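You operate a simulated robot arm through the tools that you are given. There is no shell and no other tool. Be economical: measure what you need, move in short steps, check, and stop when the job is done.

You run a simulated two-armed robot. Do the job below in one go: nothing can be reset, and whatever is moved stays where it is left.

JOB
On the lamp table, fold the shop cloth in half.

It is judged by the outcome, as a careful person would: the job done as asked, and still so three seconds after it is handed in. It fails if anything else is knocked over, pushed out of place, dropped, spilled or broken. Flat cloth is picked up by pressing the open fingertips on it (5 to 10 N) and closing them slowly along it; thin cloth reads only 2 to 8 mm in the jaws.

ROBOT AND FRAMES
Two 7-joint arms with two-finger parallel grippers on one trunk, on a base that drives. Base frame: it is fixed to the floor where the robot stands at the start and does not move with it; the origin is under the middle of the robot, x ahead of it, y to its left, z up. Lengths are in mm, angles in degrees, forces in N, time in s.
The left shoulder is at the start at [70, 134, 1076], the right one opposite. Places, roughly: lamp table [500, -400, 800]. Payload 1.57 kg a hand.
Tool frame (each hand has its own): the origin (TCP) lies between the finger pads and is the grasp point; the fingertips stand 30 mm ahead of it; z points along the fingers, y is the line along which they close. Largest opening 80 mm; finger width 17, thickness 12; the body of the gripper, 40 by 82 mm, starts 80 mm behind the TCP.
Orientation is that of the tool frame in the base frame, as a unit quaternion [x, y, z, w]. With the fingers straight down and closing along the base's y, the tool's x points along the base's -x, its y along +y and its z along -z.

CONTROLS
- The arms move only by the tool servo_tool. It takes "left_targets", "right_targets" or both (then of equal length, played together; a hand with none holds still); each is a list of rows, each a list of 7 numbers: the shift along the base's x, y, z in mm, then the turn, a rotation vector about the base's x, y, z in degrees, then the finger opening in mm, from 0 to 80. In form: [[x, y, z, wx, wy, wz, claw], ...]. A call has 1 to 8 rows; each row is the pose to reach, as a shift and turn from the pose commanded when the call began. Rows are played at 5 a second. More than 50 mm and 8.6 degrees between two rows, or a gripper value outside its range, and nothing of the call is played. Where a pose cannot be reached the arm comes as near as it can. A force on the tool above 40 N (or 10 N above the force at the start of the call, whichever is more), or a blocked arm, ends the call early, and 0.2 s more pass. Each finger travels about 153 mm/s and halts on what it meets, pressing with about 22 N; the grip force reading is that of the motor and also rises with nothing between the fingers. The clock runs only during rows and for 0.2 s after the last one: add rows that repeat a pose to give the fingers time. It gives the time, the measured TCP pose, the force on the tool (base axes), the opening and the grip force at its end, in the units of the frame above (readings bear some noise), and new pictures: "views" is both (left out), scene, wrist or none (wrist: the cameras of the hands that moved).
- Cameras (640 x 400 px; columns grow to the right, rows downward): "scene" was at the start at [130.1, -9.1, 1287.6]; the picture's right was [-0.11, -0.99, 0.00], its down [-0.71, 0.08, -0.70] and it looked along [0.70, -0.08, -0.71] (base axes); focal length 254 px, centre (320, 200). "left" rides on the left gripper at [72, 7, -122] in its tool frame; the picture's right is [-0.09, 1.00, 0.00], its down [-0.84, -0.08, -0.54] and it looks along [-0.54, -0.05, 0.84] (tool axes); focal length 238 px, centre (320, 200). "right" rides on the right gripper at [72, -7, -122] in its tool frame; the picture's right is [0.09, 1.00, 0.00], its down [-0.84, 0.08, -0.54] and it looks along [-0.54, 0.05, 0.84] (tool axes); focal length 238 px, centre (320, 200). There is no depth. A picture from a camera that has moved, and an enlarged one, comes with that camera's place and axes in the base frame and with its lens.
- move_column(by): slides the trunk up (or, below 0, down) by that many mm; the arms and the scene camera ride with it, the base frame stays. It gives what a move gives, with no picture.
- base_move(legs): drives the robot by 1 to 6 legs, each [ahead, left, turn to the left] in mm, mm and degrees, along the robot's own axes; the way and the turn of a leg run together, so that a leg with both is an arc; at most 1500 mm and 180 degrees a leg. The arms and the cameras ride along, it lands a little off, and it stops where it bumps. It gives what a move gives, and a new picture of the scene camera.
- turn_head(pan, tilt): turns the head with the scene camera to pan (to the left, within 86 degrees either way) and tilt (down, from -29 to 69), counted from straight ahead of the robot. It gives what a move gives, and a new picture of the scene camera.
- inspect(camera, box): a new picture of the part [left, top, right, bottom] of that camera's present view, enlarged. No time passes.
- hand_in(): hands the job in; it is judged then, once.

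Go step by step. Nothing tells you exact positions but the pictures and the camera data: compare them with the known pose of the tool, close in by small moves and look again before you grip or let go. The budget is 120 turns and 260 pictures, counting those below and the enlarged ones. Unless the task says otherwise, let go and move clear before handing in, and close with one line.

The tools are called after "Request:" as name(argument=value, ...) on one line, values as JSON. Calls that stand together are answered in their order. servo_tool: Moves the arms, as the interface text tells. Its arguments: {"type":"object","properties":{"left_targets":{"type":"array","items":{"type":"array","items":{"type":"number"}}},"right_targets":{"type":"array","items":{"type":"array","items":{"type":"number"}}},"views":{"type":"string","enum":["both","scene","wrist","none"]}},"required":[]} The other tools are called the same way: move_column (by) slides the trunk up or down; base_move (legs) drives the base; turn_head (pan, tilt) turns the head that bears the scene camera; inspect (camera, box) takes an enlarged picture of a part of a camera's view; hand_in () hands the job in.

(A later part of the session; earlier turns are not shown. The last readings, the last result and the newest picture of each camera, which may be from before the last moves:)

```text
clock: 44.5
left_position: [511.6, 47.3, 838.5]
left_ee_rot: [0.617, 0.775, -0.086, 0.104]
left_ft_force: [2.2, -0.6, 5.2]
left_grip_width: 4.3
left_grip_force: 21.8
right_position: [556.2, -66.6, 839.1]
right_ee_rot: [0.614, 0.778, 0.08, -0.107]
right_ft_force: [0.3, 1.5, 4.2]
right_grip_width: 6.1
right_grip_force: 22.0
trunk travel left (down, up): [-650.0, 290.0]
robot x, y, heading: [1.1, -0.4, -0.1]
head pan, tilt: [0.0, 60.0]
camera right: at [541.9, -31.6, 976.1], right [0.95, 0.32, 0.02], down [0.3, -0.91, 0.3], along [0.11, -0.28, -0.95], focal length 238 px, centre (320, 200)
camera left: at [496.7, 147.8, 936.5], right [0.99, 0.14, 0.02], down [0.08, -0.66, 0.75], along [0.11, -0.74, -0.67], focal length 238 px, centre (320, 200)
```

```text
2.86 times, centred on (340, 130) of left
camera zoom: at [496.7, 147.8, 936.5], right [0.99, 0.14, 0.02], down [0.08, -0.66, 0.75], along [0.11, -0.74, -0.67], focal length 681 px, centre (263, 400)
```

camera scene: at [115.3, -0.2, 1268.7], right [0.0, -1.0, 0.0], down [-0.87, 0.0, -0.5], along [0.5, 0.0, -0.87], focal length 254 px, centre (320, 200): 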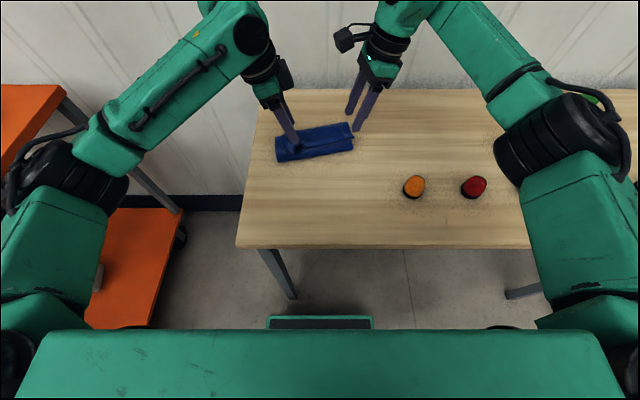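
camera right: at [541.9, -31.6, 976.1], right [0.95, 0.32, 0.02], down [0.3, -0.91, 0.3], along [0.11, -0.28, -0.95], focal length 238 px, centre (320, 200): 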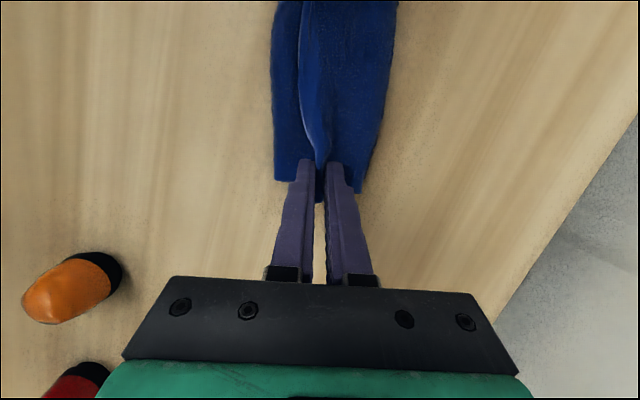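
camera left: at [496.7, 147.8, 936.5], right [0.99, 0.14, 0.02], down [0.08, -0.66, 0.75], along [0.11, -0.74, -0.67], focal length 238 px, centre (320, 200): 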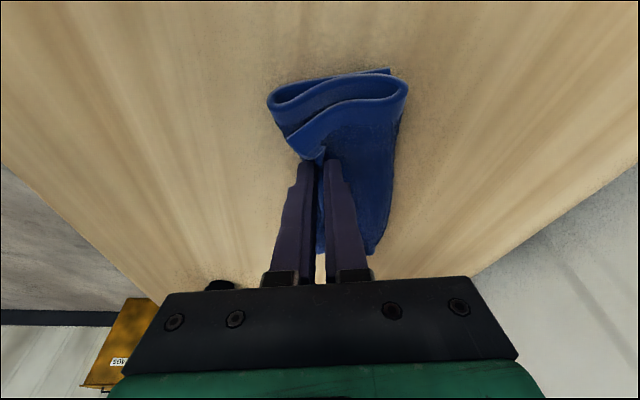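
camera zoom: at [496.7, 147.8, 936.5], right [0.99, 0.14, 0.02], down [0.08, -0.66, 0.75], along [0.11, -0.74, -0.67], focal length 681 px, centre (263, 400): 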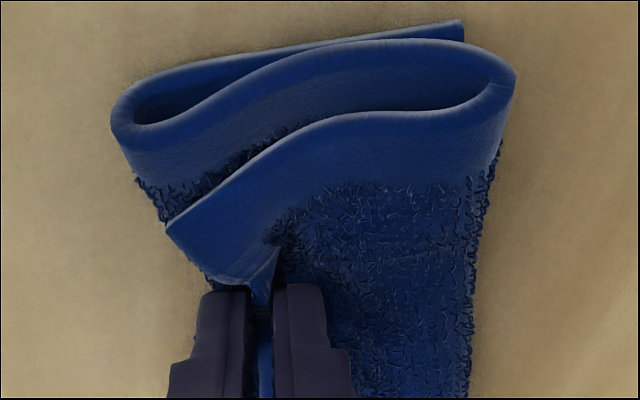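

The right hand has the hem edge cleanly (6 mm) and the left holds the hem near D (4 mm). I'll lift and draw back so the upper sheet hangs straight above the true halfway line.

Request:
servo_tool(left_targets=[[0, 3, 15, 0, 0, 0, 0], [-4, 5, 32, 0, 0, 0, 0], [-10, 8, 48, 0, 0, 0, 0], [-18, 10, 63, 0, 0, 0, 0], [-26, 12, 75, 0, 0, 0, 0], [-34, 15, 83, 0, 0, 0, 0], [-34, 15, 83, 0, 0, 0, 0]], right_targets=[[0, 0, 15, 0, 0, 0, 0], [-8, -1, 32, 0, 0, 0, 0], [-20, -2, 48, 0, 0, 0, 0], [-34, -4, 63, 0, 0, 0, 0], [-48, -5, 75, 0, 0, 0, 0], [-60, -6, 83, 0, 0, 0, 0], [-60, -6, 83, 0, 0, 0, 0]], views="both")

Request:
inspect(camera="scene", box=[240, 80, 400, 180])

```text
clock: 46.1
left_position: [476.8, 61.6, 921.4]
left_ee_rot: [0.617, 0.775, -0.088, 0.104]
left_ft_force: [1.1, -19.8, 0.5]
left_grip_width: 4.7
left_grip_force: 23.1
right_position: [497.0, -73.3, 921.5]
right_ee_rot: [0.614, 0.778, 0.08, -0.109]
right_ft_force: [-1.7, 19.6, -0.8]
right_grip_width: 5.5
right_grip_force: 21.9
trunk travel left (down, up): [-650.0, 290.0]
robot x, y, heading: [1.3, -5.2, 0.0]
head pan, tilt: [0.0, 60.0]
camera scene: at [116.7, 0.0, 1268.5], right [0.0, -1.0, 0.0], down [-0.87, 0.0, -0.5], along [0.5, 0.0, -0.87], focal length 254 px, centre (320, 200)
camera right: at [483.0, -37.8, 1059.1], right [0.95, 0.32, 0.02], down [0.3, -0.91, 0.3], along [0.11, -0.28, -0.95], focal length 238 px, centre (320, 200)
camera left: at [463.0, 161.8, 1019.0], right [0.99, 0.14, 0.02], down [0.08, -0.66, 0.75], along [0.11, -0.74, -0.66], focal length 238 px, centre (320, 200)
```

scene: 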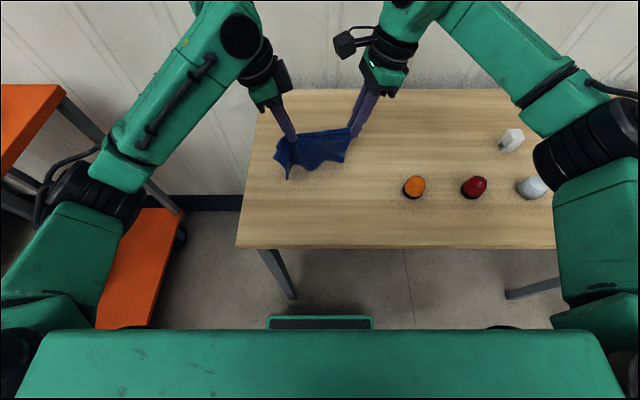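
right: 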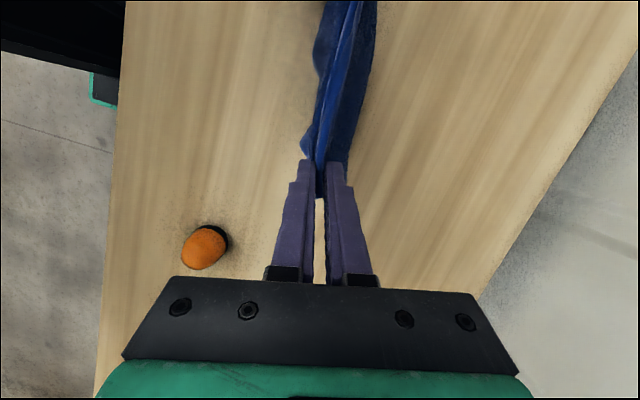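
left: 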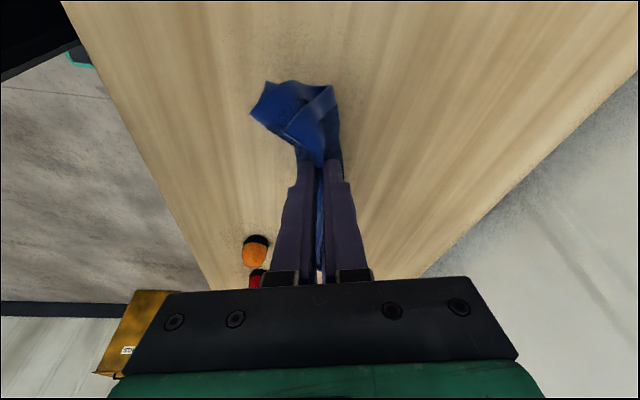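

```text
4.00 times, centred on (320, 130) of scene
camera zoom: at [116.7, 0.0, 1268.5], right [0.0, -1.0, 0.0], down [-0.87, 0.0, -0.5], along [0.5, 0.0, -0.87], focal length 1016 px, centre (320, 480)
```

zoom: 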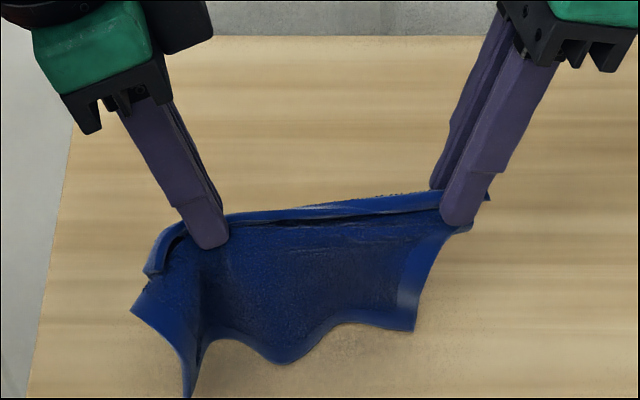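

Both hands pull 20 N against each other, and the whole cloth seems to hang below them instead of just the upper layer. I'll bring the hands slightly together and lift it free of the table to see it.

Request:
servo_tool(left_targets=[[0, -4, 20, 0, 0, 0, 0], [0, -5, 40, 0, 0, 0, 0], [0, -5, 60, 0, 0, 0, 0], [0, -5, 80, 0, 0, 0, 0], [0, -5, 100, 0, 0, 0, 0], [0, -5, 120, 0, 0, 0, 0], [0, -5, 130, 0, 0, 0, 0], [0, -5, 130, 0, 0, 0, 0]], right_targets=[[0, 4, 20, 0, 0, 0, 0], [0, 5, 40, 0, 0, 0, 0], [0, 5, 60, 0, 0, 0, 0], [0, 5, 80, 0, 0, 0, 0], [0, 5, 100, 0, 0, 0, 0], [0, 5, 120, 0, 0, 0, 0], [0, 5, 130, 0, 0, 0, 0], [0, 5, 130, 0, 0, 0, 0]], views="both")

Request:
inspect(camera="scene", box=[220, 60, 420, 200])

```text
clock: 47.9
left_position: [478.2, 58.7, 1052.2]
left_ee_rot: [0.617, 0.776, -0.087, 0.102]
left_ft_force: [0.6, -1.1, -0.1]
left_grip_width: 4.0
left_grip_force: 22.1
right_position: [496.6, -68.3, 1051.8]
right_ee_rot: [0.613, 0.778, 0.08, -0.107]
right_ft_force: [0.3, 1.9, 0.8]
right_grip_width: 5.7
right_grip_force: 21.3
trunk travel left (down, up): [-650.0, 290.0]
robot x, y, heading: [0.9, -2.9, -0.0]
head pan, tilt: [0.0, 60.0]
camera scene: at [116.5, 0.0, 1268.5], right [0.0, -1.0, 0.0], down [-0.87, 0.0, -0.5], along [0.5, 0.0, -0.87], focal length 254 px, centre (320, 200)
camera right: at [483.1, -33.3, 1188.8], right [0.95, 0.32, 0.02], down [0.3, -0.91, 0.3], along [0.11, -0.28, -0.95], focal length 238 px, centre (320, 200)
camera left: at [463.4, 158.0, 1148.7], right [0.99, 0.14, 0.02], down [0.08, -0.66, 0.75], along [0.11, -0.74, -0.67], focal length 238 px, centre (320, 200)
```

scene: 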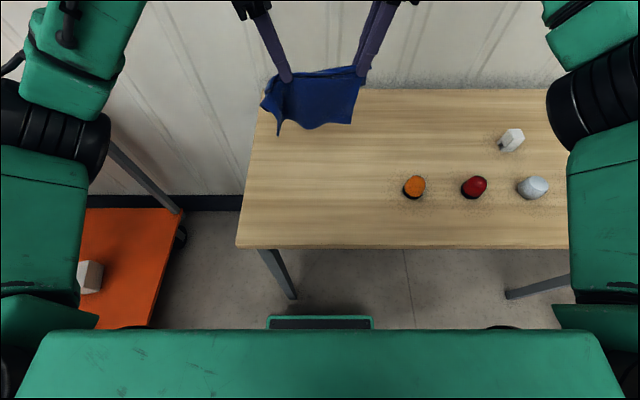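
right: 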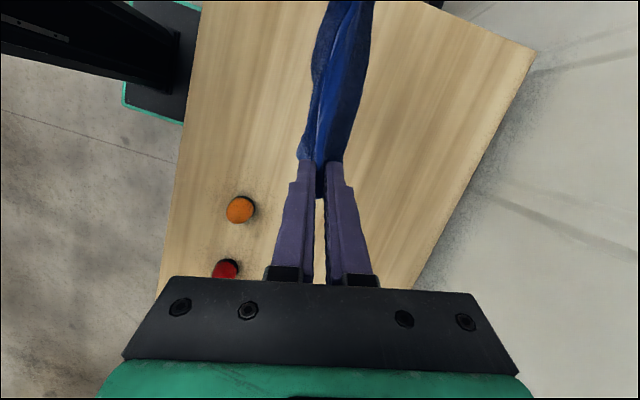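
left: 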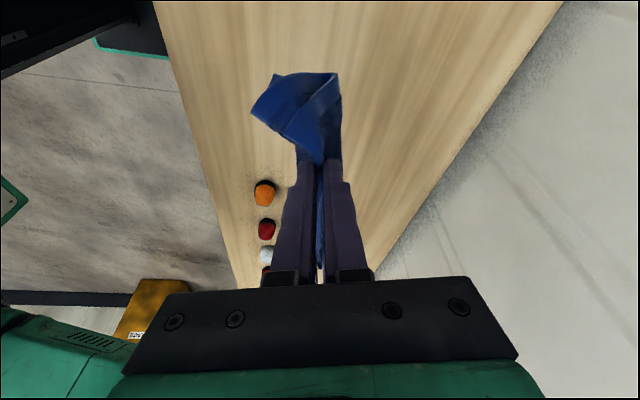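

```text
2.86 times, centred on (320, 130) of scene
camera zoom: at [116.5, 0.0, 1268.5], right [0.0, -1.0, 0.0], down [-0.87, 0.0, -0.5], along [0.5, 0.0, -0.87], focal length 726 px, centre (320, 400)
```

zoom: 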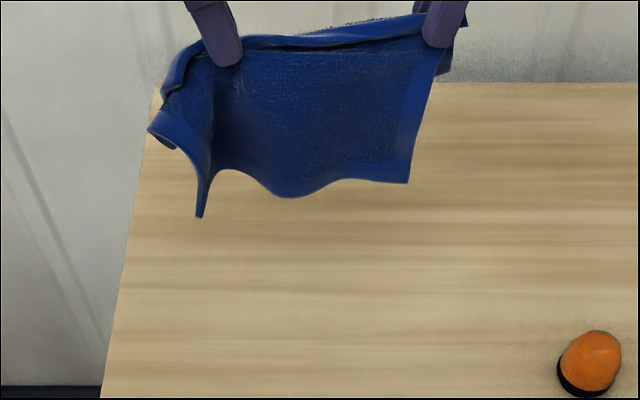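

The cloth hangs in a bundle, about 100 mm down the front. I'll zoom in on its bottom edge and far side to work out which layers I'm holding.

Request:
inspect(camera="scene", box=[250, 60, 380, 145])

Request:
inspect(camera="right", box=[260, 0, 420, 200])

Request:
inspect(camera="left", box=[220, 50, 380, 200])

```text
4.71 times, centred on (315, 102) of scene
camera zoom: at [116.5, 0.0, 1268.5], right [0.0, -1.0, 0.0], down [-0.87, 0.0, -0.5], along [0.5, 0.0, -0.87], focal length 1196 px, centre (344, 659)
```

zoom: 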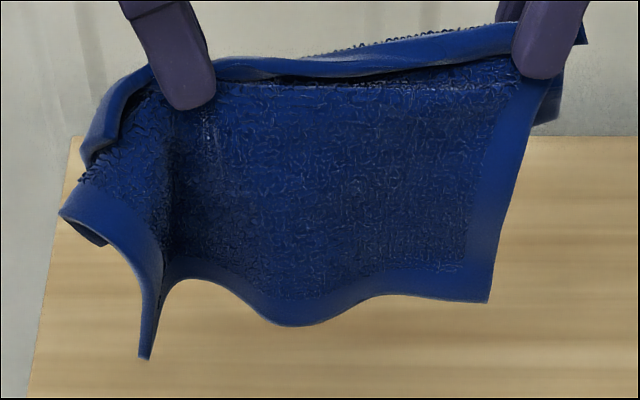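

```text
2.00 times, centred on (340, 100) of right
camera zoom: at [483.1, -33.3, 1188.8], right [0.95, 0.32, 0.02], down [0.3, -0.91, 0.3], along [0.11, -0.28, -0.95], focal length 477 px, centre (280, 400)
```

zoom: 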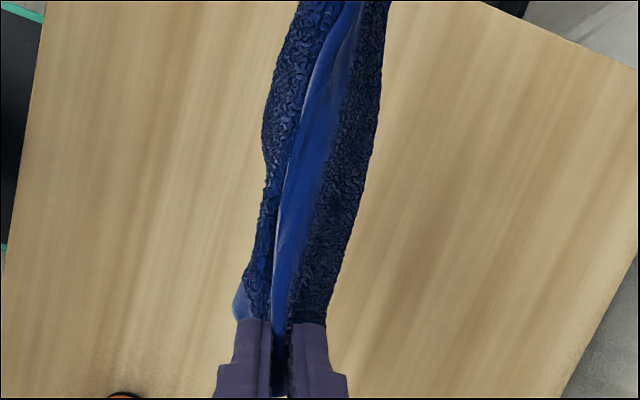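

```text
2.67 times, centred on (300, 125) of left
camera zoom: at [463.4, 158.0, 1148.7], right [0.99, 0.14, 0.02], down [0.08, -0.66, 0.75], along [0.11, -0.74, -0.67], focal length 636 px, centre (373, 400)
```

zoom: 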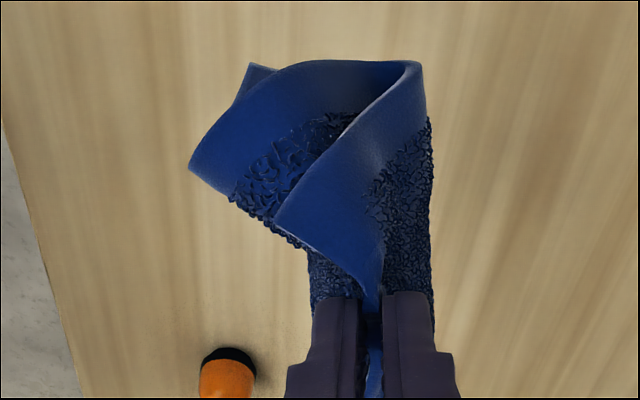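

Now it's clear: the front flap is a single layer ending in the far hem AB, and I'm gripping hem CD together with the middle layer. I'll lay it back down with the AB flap flat towards me, so AB becomes an easy single-layer edge for a clean regrip.

Request:
servo_tool(left_targets=[[0, 0, -40, 0, 0, 0, 0], [0, 0, -80, 0, 0, 0, 0], [0, 0, -112, 0, 0, 0, 0], [18, 4, -132, 0, 0, 0, 0], [38, 9, -155, 0, 0, 0, 0], [58, 13, -180, 0, 0, 0, 0], [74, 17, -203, 0, 0, 0, 0], [74, 17, -203, 0, 0, 0, 0]], right_targets=[[0, 0, -40, 0, 0, 0, 0], [0, 0, -80, 0, 0, 0, 0], [0, 0, -112, 0, 0, 0, 0], [18, 4, -132, 0, 0, 0, 0], [38, 9, -155, 0, 0, 0, 0], [58, 13, -180, 0, 0, 0, 0], [74, 17, -203, 0, 0, 0, 0], [74, 17, -203, 0, 0, 0, 0]], views="scene")

Request:
inspect(camera="scene", box=[240, 80, 400, 180])

```text
clock: 49.7
left_position: [553.0, 75.2, 848.4]
left_ee_rot: [0.617, 0.775, -0.084, 0.103]
left_ft_force: [-0.2, -1.9, 0.8]
left_grip_width: 4.1
left_grip_force: 22.2
right_position: [569.2, -51.6, 848.8]
right_ee_rot: [0.614, 0.778, 0.081, -0.107]
right_ft_force: [-0.3, 2.0, 0.0]
right_grip_width: 5.5
right_grip_force: 22.0
trunk travel left (down, up): [-650.0, 290.0]
robot x, y, heading: [-0.8, -0.5, -0.0]
head pan, tilt: [0.0, 60.0]
camera scene: at [115.2, -0.4, 1268.7], right [0.0, -1.0, 0.0], down [-0.87, 0.0, -0.5], along [0.5, 0.0, -0.87], focal length 254 px, centre (320, 200)
```

scene: 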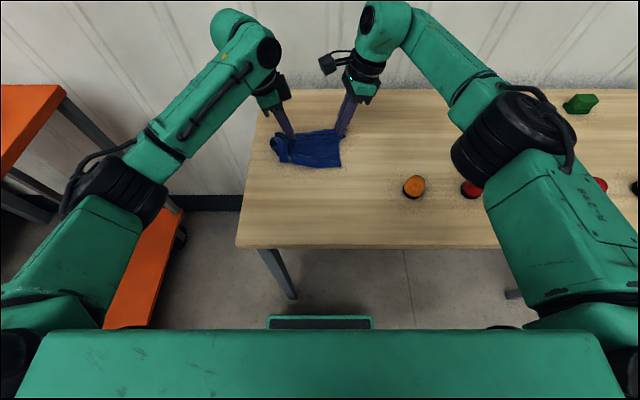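

```text
4.00 times, centred on (320, 130) of scene
camera zoom: at [115.2, -0.4, 1268.7], right [0.0, -1.0, 0.0], down [-0.87, 0.0, -0.5], along [0.5, 0.0, -0.87], focal length 1016 px, centre (320, 480)
```

zoom: 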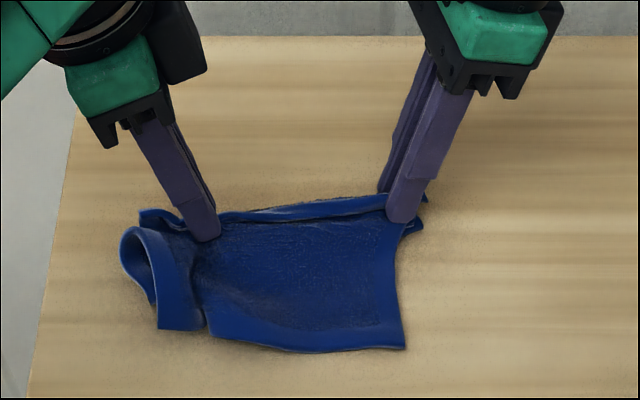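

The AB flap now lies mostly flat towards me, with the left end a bit curled. I'll release both hands, rise clear and look.

Request:
servo_tool(left_targets=[[0, 0, -3, 0, 0, 0, 0], [0, 0, -3, 0, 0, 0, 15], [0, 0, -3, 0, 0, 0, 25], [0, 0, 30, 0, 0, 0, 30], [0, 5, 70, 0, 0, 0, 30], [-20, 40, 90, 0, 0, 0, 30], [-40, 80, 90, 0, 0, 0, 30]], right_targets=[[0, 0, -3, 0, 0, 0, 0], [0, 0, -3, 0, 0, 0, 15], [0, 0, -3, 0, 0, 0, 25], [0, 0, 30, 0, 0, 0, 30], [0, -5, 70, 0, 0, 0, 30], [-20, -40, 90, 0, 0, 0, 30], [-40, -80, 90, 0, 0, 0, 30]], views="both")

Request:
inspect(camera="scene", box=[240, 80, 400, 180])

```text
clock: 51.3
left_position: [513.0, 156.7, 942.0]
left_ee_rot: [0.617, 0.776, -0.085, 0.103]
left_ft_force: [0.4, 0.5, 0.3]
left_grip_width: 29.9
left_grip_force: 0.1
right_position: [528.0, -130.9, 939.6]
right_ee_rot: [0.614, 0.778, 0.08, -0.107]
right_ft_force: [-0.7, 0.1, -0.3]
right_grip_width: 30.1
right_grip_force: 0.0
trunk travel left (down, up): [-650.0, 290.0]
robot x, y, heading: [-3.6, 4.5, 0.1]
head pan, tilt: [0.0, 60.0]
camera scene: at [114.6, -0.2, 1268.8], right [0.0, -1.0, 0.0], down [-0.87, 0.0, -0.5], along [0.5, 0.0, -0.87], focal length 254 px, centre (320, 200)
camera right: at [514.4, -96.2, 1075.7], right [0.95, 0.32, 0.02], down [0.3, -0.91, 0.3], along [0.11, -0.28, -0.95], focal length 238 px, centre (320, 200)
camera left: at [496.0, 255.9, 1037.8], right [0.99, 0.14, 0.02], down [0.08, -0.66, 0.75], along [0.11, -0.74, -0.67], focal length 238 px, centre (320, 200)
```

scene: 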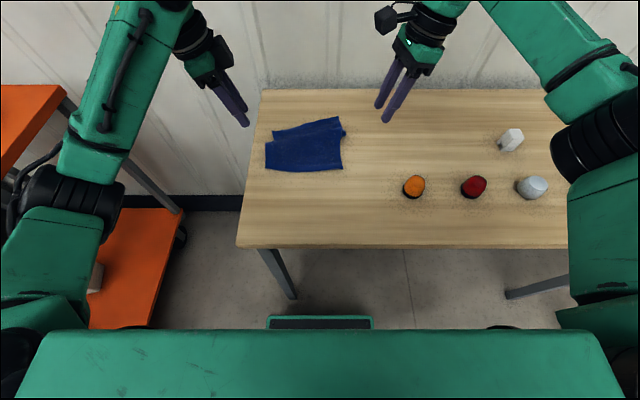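
right: 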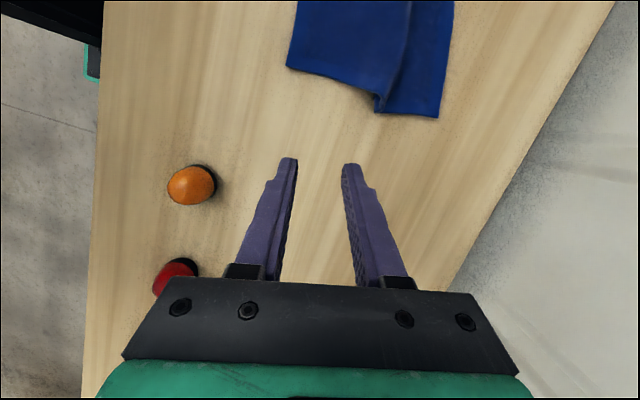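
left: 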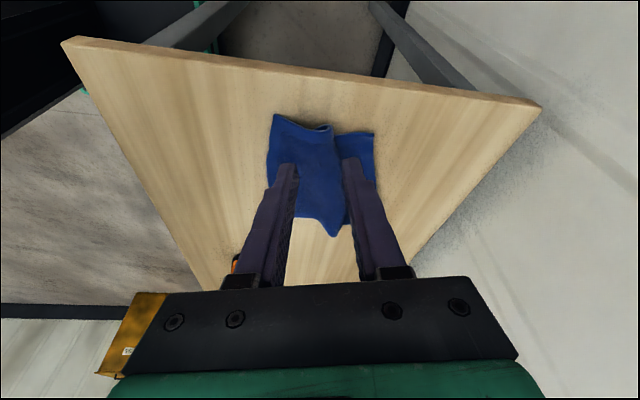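

```text
4.00 times, centred on (320, 130) of scene
camera zoom: at [114.6, -0.2, 1268.8], right [0.0, -1.0, 0.0], down [-0.87, 0.0, -0.5], along [0.5, 0.0, -0.87], focal length 1016 px, centre (320, 480)
```

zoom: 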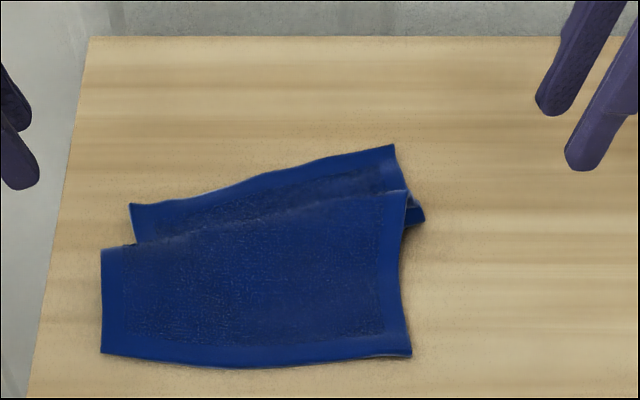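

It relaxed into a loose Z, with hem AB as a free single-layer edge nearest me, along x≈467 from y=124 to y=-52. I'll turn both hands -13° to close straight across that edge and hover about 20 mm in from its corners.

Request:
servo_tool(left_targets=[[-10, -11, -15, 0, 0, -3.5, 30], [-20, -22, -30, 0, 0, -7, 30], [-30, -34, -50, 0, 0, -10, 30], [-41, -45, -70, 0, 0, -13, 30], [-41, -45, -83, 0, 0, -13, 30], [-41, -45, -83, 0, 0, -13, 30]], right_targets=[[-14, 23, -10, 0, 0, -3.5, 30], [-28, 46, -25, 0, 0, -7, 30], [-42, 70, -45, 0, 0, -10, 30], [-53, 91, -65, 0, 0, -13, 30], [-53, 91, -80, 0, 0, -13, 30], [-53, 91, -80, 0, 0, -13, 30]], views="wrist")

Request:
inspect(camera="right", box=[240, 60, 440, 200])

Request:
inspect(camera="left", box=[240, 60, 440, 200])

```text
clock: 52.7
left_position: [470.7, 109.7, 855.9]
left_ee_rot: [0.7, 0.701, -0.097, 0.093]
left_ft_force: [0.6, 0.1, 0.9]
left_grip_width: 29.9
left_grip_force: 0.1
right_position: [478.2, -41.2, 859.2]
right_ee_rot: [0.698, 0.703, 0.091, -0.097]
right_ft_force: [0.3, 0.4, -0.3]
right_grip_width: 30.3
right_grip_force: 0.0
trunk travel left (down, up): [-650.0, 290.0]
robot x, y, heading: [-2.9, -1.3, -0.3]
head pan, tilt: [0.0, 60.0]
camera right: at [471.5, -3.4, 995.8], right [1.0, 0.1, 0.02], down [0.09, -0.95, 0.3], along [0.04, -0.3, -0.95], focal length 238 px, centre (320, 200)
camera left: at [478.6, 210.8, 953.2], right [1.0, -0.09, 0.02], down [-0.07, -0.66, 0.75], along [-0.06, -0.74, -0.67], focal length 238 px, centre (320, 200)
```

right: 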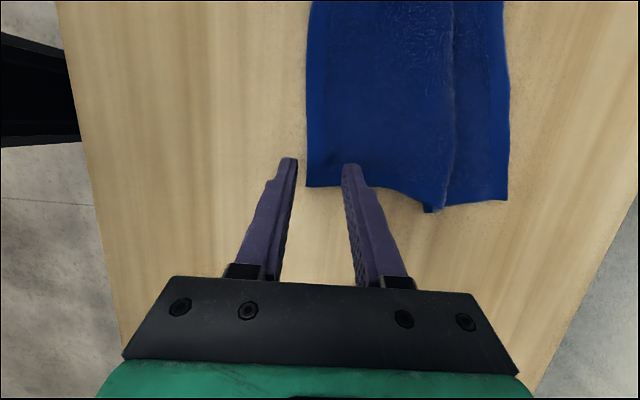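
left: 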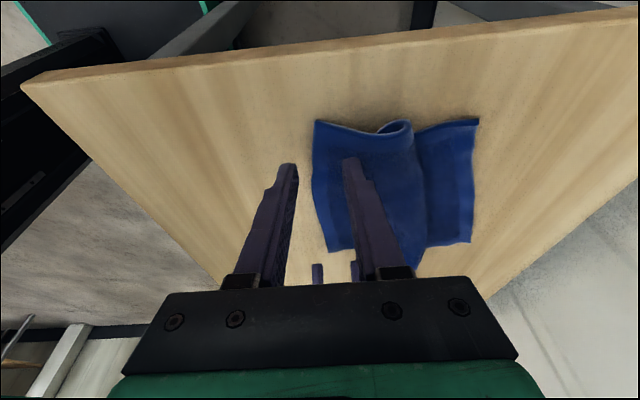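

```text
2.86 times, centred on (340, 130) of right
camera zoom: at [471.5, -3.4, 995.8], right [1.0, 0.1, 0.02], down [0.09, -0.95, 0.3], along [0.04, -0.3, -0.95], focal length 681 px, centre (263, 400)
```

zoom: 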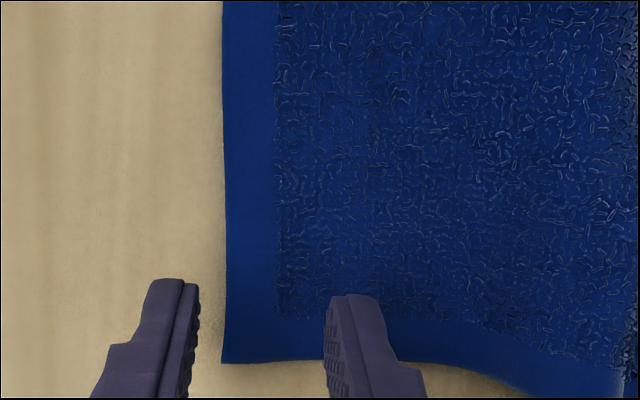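

```text
2.86 times, centred on (340, 130) of left
camera zoom: at [478.6, 210.8, 953.2], right [1.0, -0.09, 0.02], down [-0.07, -0.66, 0.75], along [-0.06, -0.74, -0.67], focal length 681 px, centre (263, 400)
```

zoom: 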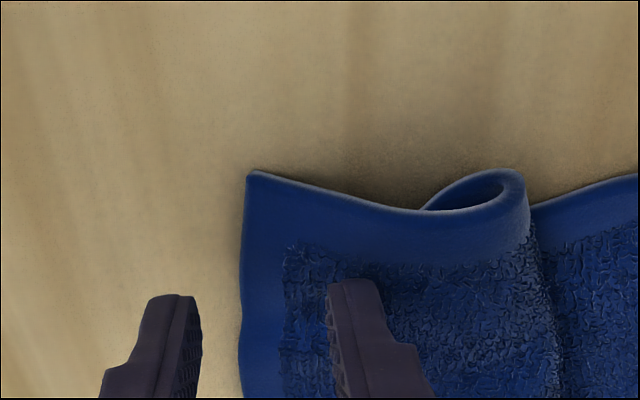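

Both hands straddle the AB edge cleanly, on a single layer. I'll go down to light contact.

Request:
servo_tool(left_targets=[[0, 0, -14, 0, 0, 0, 30], [0, 0, -18, 0, 0, 0, 30], [0, 0, -21, 0, 0, 0, 30], [0, 0, -23, 0, 0, 0, 30], [0, 0, -23, 0, 0, 0, 30]], right_targets=[[0, 0, -17, 0, 0, 0, 30], [0, 0, -21, 0, 0, 0, 30], [0, 0, -24, 0, 0, 0, 30], [0, 0, -26, 0, 0, 0, 30], [0, 0, -26, 0, 0, 0, 30]], views="none")

```text
clock: 53.9
left_position: [471.7, 109.5, 833.5]
left_ee_rot: [0.701, 0.701, -0.096, 0.093]
left_ft_force: [0.2, 0.4, 6.6]
left_grip_width: 30.8
left_grip_force: 0.3
right_position: [476.0, -40.9, 833.9]
right_ee_rot: [0.698, 0.703, 0.092, -0.097]
right_ft_force: [1.1, 0.4, 4.3]
right_grip_width: 30.6
right_grip_force: 0.4
trunk travel left (down, up): [-650.0, 290.0]
robot x, y, heading: [-3.0, -5.0, -0.1]
head pan, tilt: [0.0, 60.0]
```

The press is 7 N on the left and 4 N on the right. I'll close slowly with a touch more.

Request:
servo_tool(left_targets=[[0, 0, -1, 0, 0, 0, 26], [0, 0, -1, 0, 0, 0, 22], [0, 0, -1, 0, 0, 0, 18], [0, 0, -1, 0, 0, 0, 14], [0, 0, -1, 0, 0, 0, 10], [0, 0, -1, 0, 0, 0, 6], [0, 0, -1, 0, 0, 0, 0], [0, 0, -1, 0, 0, 0, 0]], right_targets=[[0, 0, -2, 0, 0, 0, 26], [0, 0, -2, 0, 0, 0, 22], [0, 0, -2, 0, 0, 0, 18], [0, 0, -2, 0, 0, 0, 14], [0, 0, -2, 0, 0, 0, 10], [0, 0, -2, 0, 0, 0, 6], [0, 0, -2, 0, 0, 0, 0], [0, 0, -2, 0, 0, 0, 0]], views="wrist")

```text
clock: 55.7
left_position: [471.5, 108.8, 832.5]
left_ee_rot: [0.701, 0.7, -0.096, 0.094]
left_ft_force: [0.1, -0.8, 6.3]
left_grip_width: 3.6
left_grip_force: 22.2
right_position: [475.9, -39.2, 833.4]
right_ee_rot: [0.698, 0.703, 0.094, -0.097]
right_ft_force: [6.4, 0.6, 22.7]
right_grip_width: 4.1
right_grip_force: 22.0
trunk travel left (down, up): [-650.0, 290.0]
robot x, y, heading: [-0.6, 1.2, 0.1]
head pan, tilt: [0.0, 60.0]
camera right: at [469.6, -3.1, 970.3], right [1.0, 0.1, 0.02], down [0.09, -0.95, 0.3], along [0.05, -0.3, -0.95], focal length 238 px, centre (320, 200)
camera left: at [477.4, 210.7, 930.8], right [1.0, -0.09, 0.02], down [-0.08, -0.66, 0.75], along [-0.05, -0.74, -0.67], focal length 238 px, centre (320, 200)
```

right: 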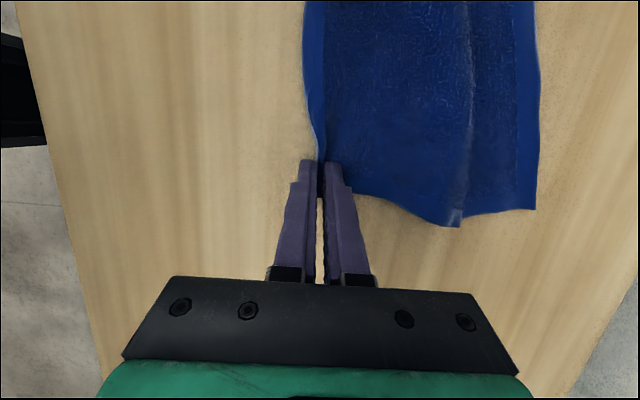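
left: 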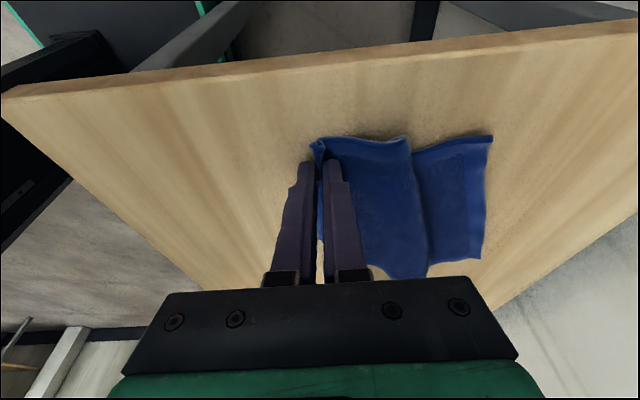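

Both hands hold a single layer (3.6 and 4.1 mm). I'll lift with the arms and then the trunk until the cloth hangs free.

Request:
servo_tool(left_targets=[[0, 0, 15, 0, 0, 0, 0], [0, 0, 38, 0, 0, 0, 0], [0, 0, 62, 0, 0, 0, 0], [0, 0, 86, 0, 0, 0, 0], [0, 0, 110, 0, 0, 0, 0], [0, 0, 134, 0, 0, 0, 0], [0, 0, 155, 0, 0, 0, 0], [0, 0, 165, 0, 0, 0, 0]], right_targets=[[0, 0, 15, 0, 0, 0, 0], [0, 0, 38, 0, 0, 0, 0], [0, 0, 62, 0, 0, 0, 0], [0, 0, 86, 0, 0, 0, 0], [0, 0, 110, 0, 0, 0, 0], [0, 0, 134, 0, 0, 0, 0], [0, 0, 155, 0, 0, 0, 0], [0, 0, 165, 0, 0, 0, 0]], views="scene")

Request:
move_column(by=80)

Request:
inspect(camera="scene", box=[220, 40, 420, 180])

```text
clock: 57.5
left_position: [471.8, 107.8, 996.6]
left_ee_rot: [0.701, 0.7, -0.097, 0.091]
left_ft_force: [-0.7, -0.5, -0.2]
left_grip_width: 3.7
left_grip_force: 22.0
right_position: [477.4, -41.2, 995.9]
right_ee_rot: [0.698, 0.704, 0.09, -0.097]
right_ft_force: [1.5, -0.1, -0.8]
right_grip_width: 3.5
right_grip_force: 22.3
trunk travel left (down, up): [-650.0, 290.0]
robot x, y, heading: [0.2, 0.8, -0.2]
head pan, tilt: [0.0, 60.0]
camera scene: at [116.2, 0.1, 1268.5], right [0.0, -1.0, 0.0], down [-0.87, 0.0, -0.5], along [0.5, 0.0, -0.87], focal length 254 px, centre (320, 200)
```

scene: 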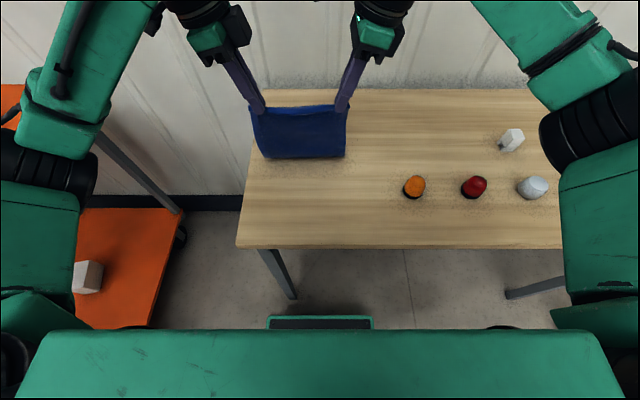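

```text
clock: 58.7
left_position: [473.1, 108.5, 1076.3]
left_ee_rot: [0.701, 0.7, -0.098, 0.093]
left_ft_force: [0.4, -0.1, 1.0]
left_grip_width: 3.8
left_grip_force: 22.0
right_position: [477.5, -40.6, 1076.4]
right_ee_rot: [0.698, 0.703, 0.09, -0.097]
right_ft_force: [0.2, 0.3, -0.2]
right_grip_width: 3.8
right_grip_force: 21.7
trunk travel left (down, up): [-730.0, 210.0]
robot x, y, heading: [-1.7, 0.5, -0.1]
head pan, tilt: [0.0, 60.0]
```

```text
2.86 times, centred on (320, 110) of scene
camera zoom: at [116.5, 0.0, 1348.5], right [0.0, -1.0, 0.0], down [-0.87, 0.0, -0.5], along [0.5, 0.0, -0.87], focal length 726 px, centre (320, 457)
```

zoom: 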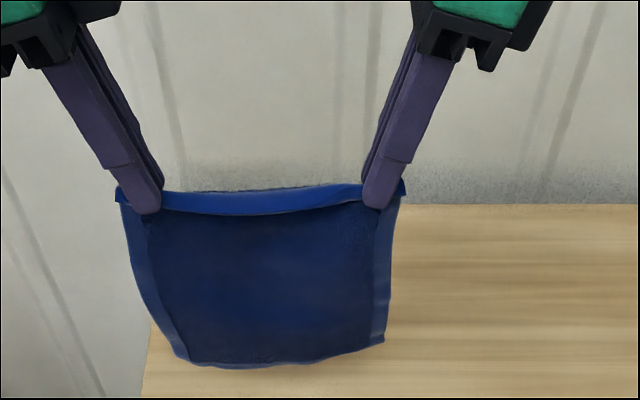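

The cloth now hangs flat from the AB corners with CD at the bottom. I'll set CD down on the table, then lay the lower half towards me by lowering while moving back.

Request:
servo_tool(left_targets=[[0, 0, -25, 0, 0, 0, 0], [0, 0, -45, 0, 0, 0, 0], [-18, 0, -63, 0, 0, 0, 0], [-36, 0, -81, 0, 0, 0, 0], [-54, 0, -99, 0, 0, 0, 0], [-72, 0, -117, 0, 0, 0, 0], [-90, 0, -135, 0, 0, 0, 0], [-100, 0, -145, 0, 0, 0, 0]], right_targets=[[0, 0, -25, 0, 0, 0, 0], [0, 0, -45, 0, 0, 0, 0], [-20, 0, -63, 0, 0, 0, 0], [-38, 0, -81, 0, 0, 0, 0], [-57, 0, -99, 0, 0, 0, 0], [-76, 0, -117, 0, 0, 0, 0], [-94, 0, -135, 0, 0, 0, 0], [-104, 0, -145, 0, 0, 0, 0]], views="both")

Request:
inspect(camera="scene", box=[220, 80, 420, 220])

```text
clock: 60.5
left_position: [373.0, 108.1, 931.4]
left_ee_rot: [0.701, 0.7, -0.096, 0.093]
left_ft_force: [-0.6, -0.7, 0.2]
left_grip_width: 3.8
left_grip_force: 21.4
right_position: [372.9, -40.5, 930.2]
right_ee_rot: [0.699, 0.703, 0.091, -0.097]
right_ft_force: [-0.1, -0.2, -0.3]
right_grip_width: 3.8
right_grip_force: 22.4
trunk travel left (down, up): [-730.0, 210.0]
robot x, y, heading: [-2.0, 0.1, -0.0]
head pan, tilt: [0.0, 60.0]
camera scene: at [115.9, 0.0, 1348.6], right [0.0, -1.0, 0.0], down [-0.87, 0.0, -0.5], along [0.5, 0.0, -0.87], focal length 254 px, centre (320, 200)
camera right: at [366.8, -3.3, 1067.5], right [1.0, 0.1, 0.02], down [0.09, -0.95, 0.3], along [0.05, -0.3, -0.95], focal length 238 px, centre (320, 200)
camera left: at [379.4, 209.9, 1028.8], right [1.0, -0.09, 0.02], down [-0.07, -0.66, 0.75], along [-0.05, -0.74, -0.67], focal length 238 px, centre (320, 200)
```

scene: 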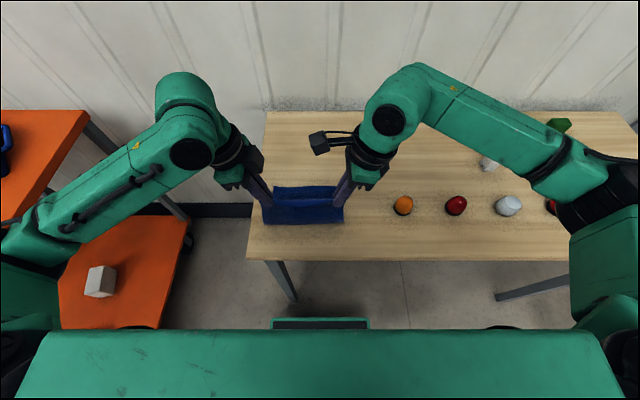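
right: 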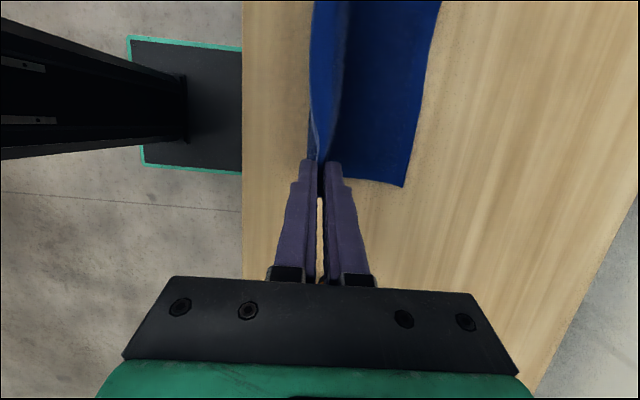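
left: 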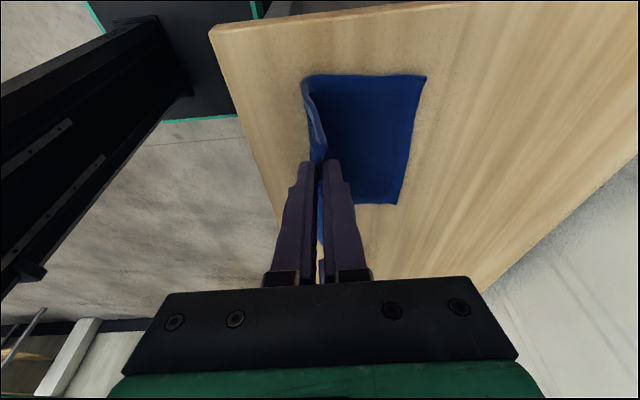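

```text
2.86 times, centred on (320, 150) of scene
camera zoom: at [115.9, 0.0, 1348.6], right [0.0, -1.0, 0.0], down [-0.87, 0.0, -0.5], along [0.5, 0.0, -0.87], focal length 726 px, centre (320, 343)
```

zoom: 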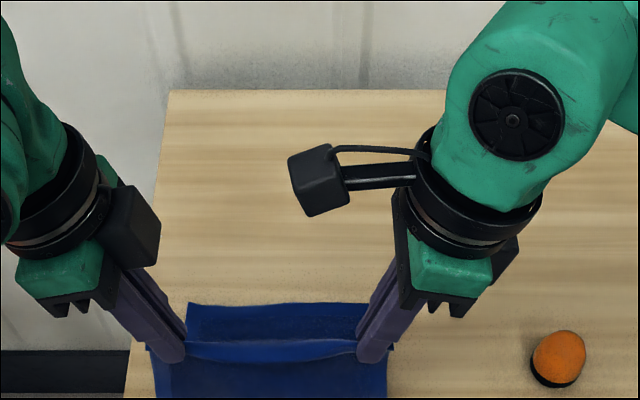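

This is ideal. The far edge CD lies at x≈473, the fold is forming at x≈367, and the upper half hangs from my fingers. I'll swing it forward on the arc, tilting the fingertips back towards me so the sheet runs in line with them.

Request:
servo_tool(left_targets=[[13, 0, -10, 0, 4.4, 0, 0], [31, 0, -14, 0, 8.8, 0, 0], [49, 0, -22, 0, 13.2, 0, 0], [65, 0, -32, 0, 17.6, 0, 0], [79, 0, -45, 0, 22, 0, 0], [91, 0, -60, 0, 26.4, 0, 0], [100, 0, -75, 0, 30.8, 0, 0], [105, 0, -85, 0, 35, 0, 0]], right_targets=[[13, 0, -10, 0, 4.4, 0, 0], [31, 0, -14, 0, 8.8, 0, 0], [49, 0, -22, 0, 13.2, 0, 0], [65, 0, -32, 0, 17.6, 0, 0], [79, 0, -45, 0, 22, 0, 0], [91, 0, -60, 0, 26.4, 0, 0], [100, 0, -75, 0, 30.8, 0, 0], [105, 0, -85, 0, 35, 0, 0]], views="both")

Request:
inspect(camera="scene", box=[220, 140, 400, 260])

```text
clock: 62.3
left_position: [478.0, 107.8, 846.8]
left_ee_rot: [0.64, 0.696, -0.303, -0.123]
left_ft_force: [0.1, 0.6, -0.9]
left_grip_width: 3.8
left_grip_force: 22.4
right_position: [459.6, -32.9, 857.7]
right_ee_rot: [0.693, 0.642, -0.122, -0.306]
right_ft_force: [-0.7, 0.0, 0.6]
right_grip_width: 3.3
right_grip_force: 21.4
right hand out of reach, approached as far as the arm can: row 8
trunk travel left (down, up): [-730.0, 210.0]
robot x, y, heading: [-0.2, -0.9, 0.0]
head pan, tilt: [0.0, 60.0]
camera scene: at [116.4, -1.6, 1348.6], right [0.0, -1.0, 0.0], down [-0.87, 0.0, -0.5], along [0.5, 0.0, -0.87], focal length 254 px, centre (320, 200)
camera right: at [533.0, 3.2, 972.6], right [0.82, 0.1, -0.56], down [0.25, -0.95, 0.19], along [-0.51, -0.3, -0.81], focal length 238 px, centre (320, 200)
camera left: at [540.0, 208.2, 922.1], right [0.83, -0.09, -0.56], down [0.37, -0.66, 0.65], along [-0.43, -0.74, -0.52], focal length 238 px, centre (320, 200)
```

scene: 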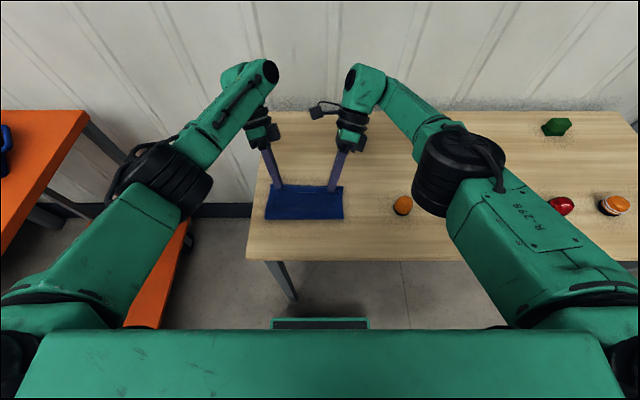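
right: 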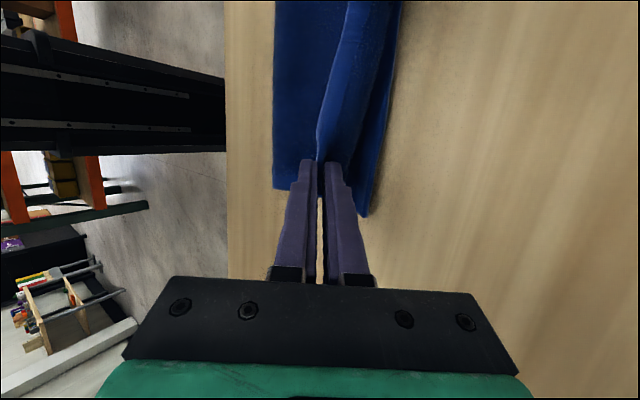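
left: 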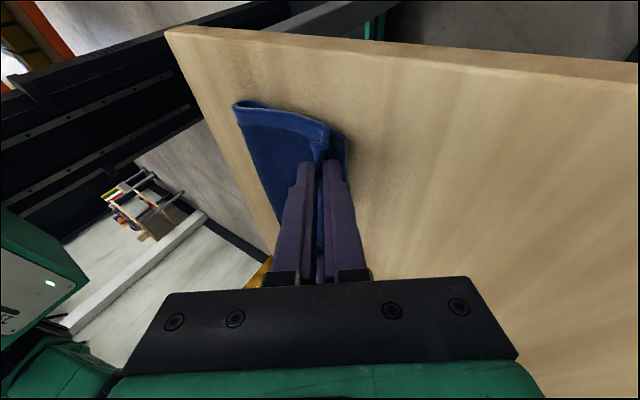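

```text
3.33 times, centred on (310, 200) of scene
camera zoom: at [116.4, -1.6, 1348.6], right [0.0, -1.0, 0.0], down [-0.87, 0.0, -0.5], along [0.5, 0.0, -0.87], focal length 847 px, centre (353, 200)
```

zoom: 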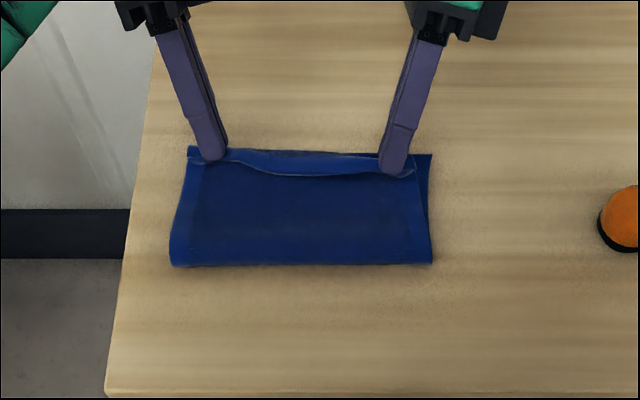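

The fold is nearly complete. The right hand hit its reach limit about 18 mm short, so I'll reduce its tilt a little and bring it up level with the left, then lower both.

Request:
servo_tool(left_targets=[[0, 0, 0, 0, 0, 0, 0], [0, 0, -2, 0, 0, 0, 0], [0, 0, -5, 0, 0, 0, 0], [0, 0, -8, 0, 0, 0, 0], [0, 0, -8, 0, 0, 0, 0]], right_targets=[[3, -2, 0, 0, -4, 0, 0], [6, -4, -3, 0, -8, 0, 0], [10, -6, -8, 0, -12, 0, 0], [13, -7, -14, 0, -12, 0, 0], [13, -7, -14, 0, -12, 0, 0]], views="wrist")

Request:
inspect(camera="scene", box=[220, 140, 400, 260])

```text
clock: 63.5
left_position: [477.2, 110.3, 838.9]
left_ee_rot: [0.64, 0.695, -0.303, -0.122]
left_ft_force: [-0.6, -0.1, 0.9]
left_grip_width: 3.8
left_grip_force: 21.8
right_position: [472.8, -40.1, 844.6]
right_ee_rot: [0.703, 0.67, -0.05, -0.235]
right_ft_force: [0.2, 0.1, 0.3]
right_grip_width: 3.7
right_grip_force: 21.9
trunk travel left (down, up): [-730.0, 210.0]
robot x, y, heading: [2.3, 0.4, -0.0]
head pan, tilt: [0.0, 60.0]
camera right: at [520.4, -2.8, 971.3], right [0.92, 0.1, -0.37], down [0.2, -0.95, 0.24], along [-0.33, -0.3, -0.9], focal length 238 px, centre (320, 200)
camera left: at [539.6, 210.0, 913.7], right [0.83, -0.09, -0.56], down [0.37, -0.66, 0.65], along [-0.43, -0.74, -0.51], focal length 238 px, centre (320, 200)
```

right: 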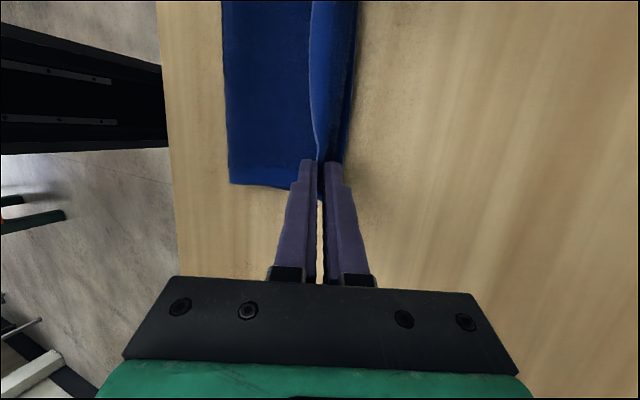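
left: 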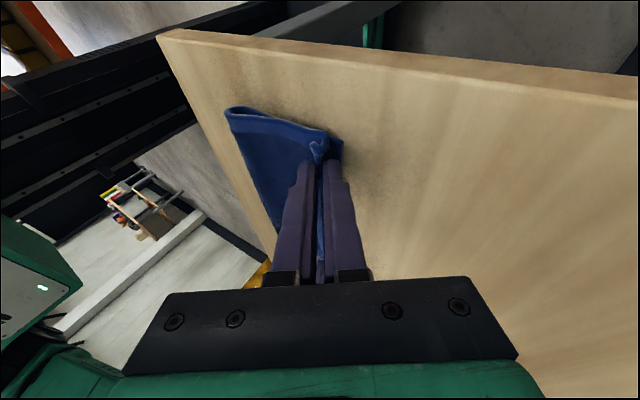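

```text
3.33 times, centred on (310, 200) of scene
camera zoom: at [115.9, 0.1, 1348.6], right [0.0, -1.0, 0.0], down [-0.87, 0.0, -0.5], along [0.5, 0.0, -0.87], focal length 847 px, centre (353, 200)
```

zoom: 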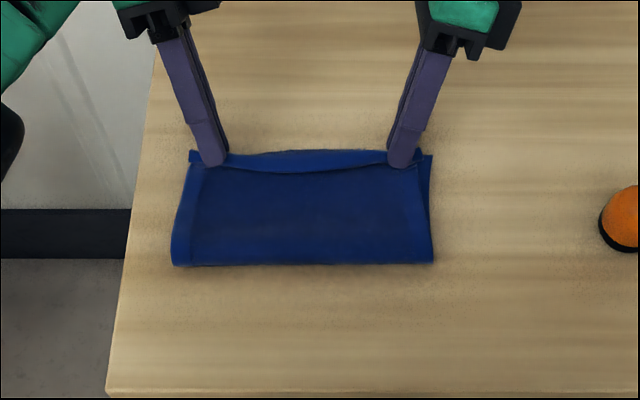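

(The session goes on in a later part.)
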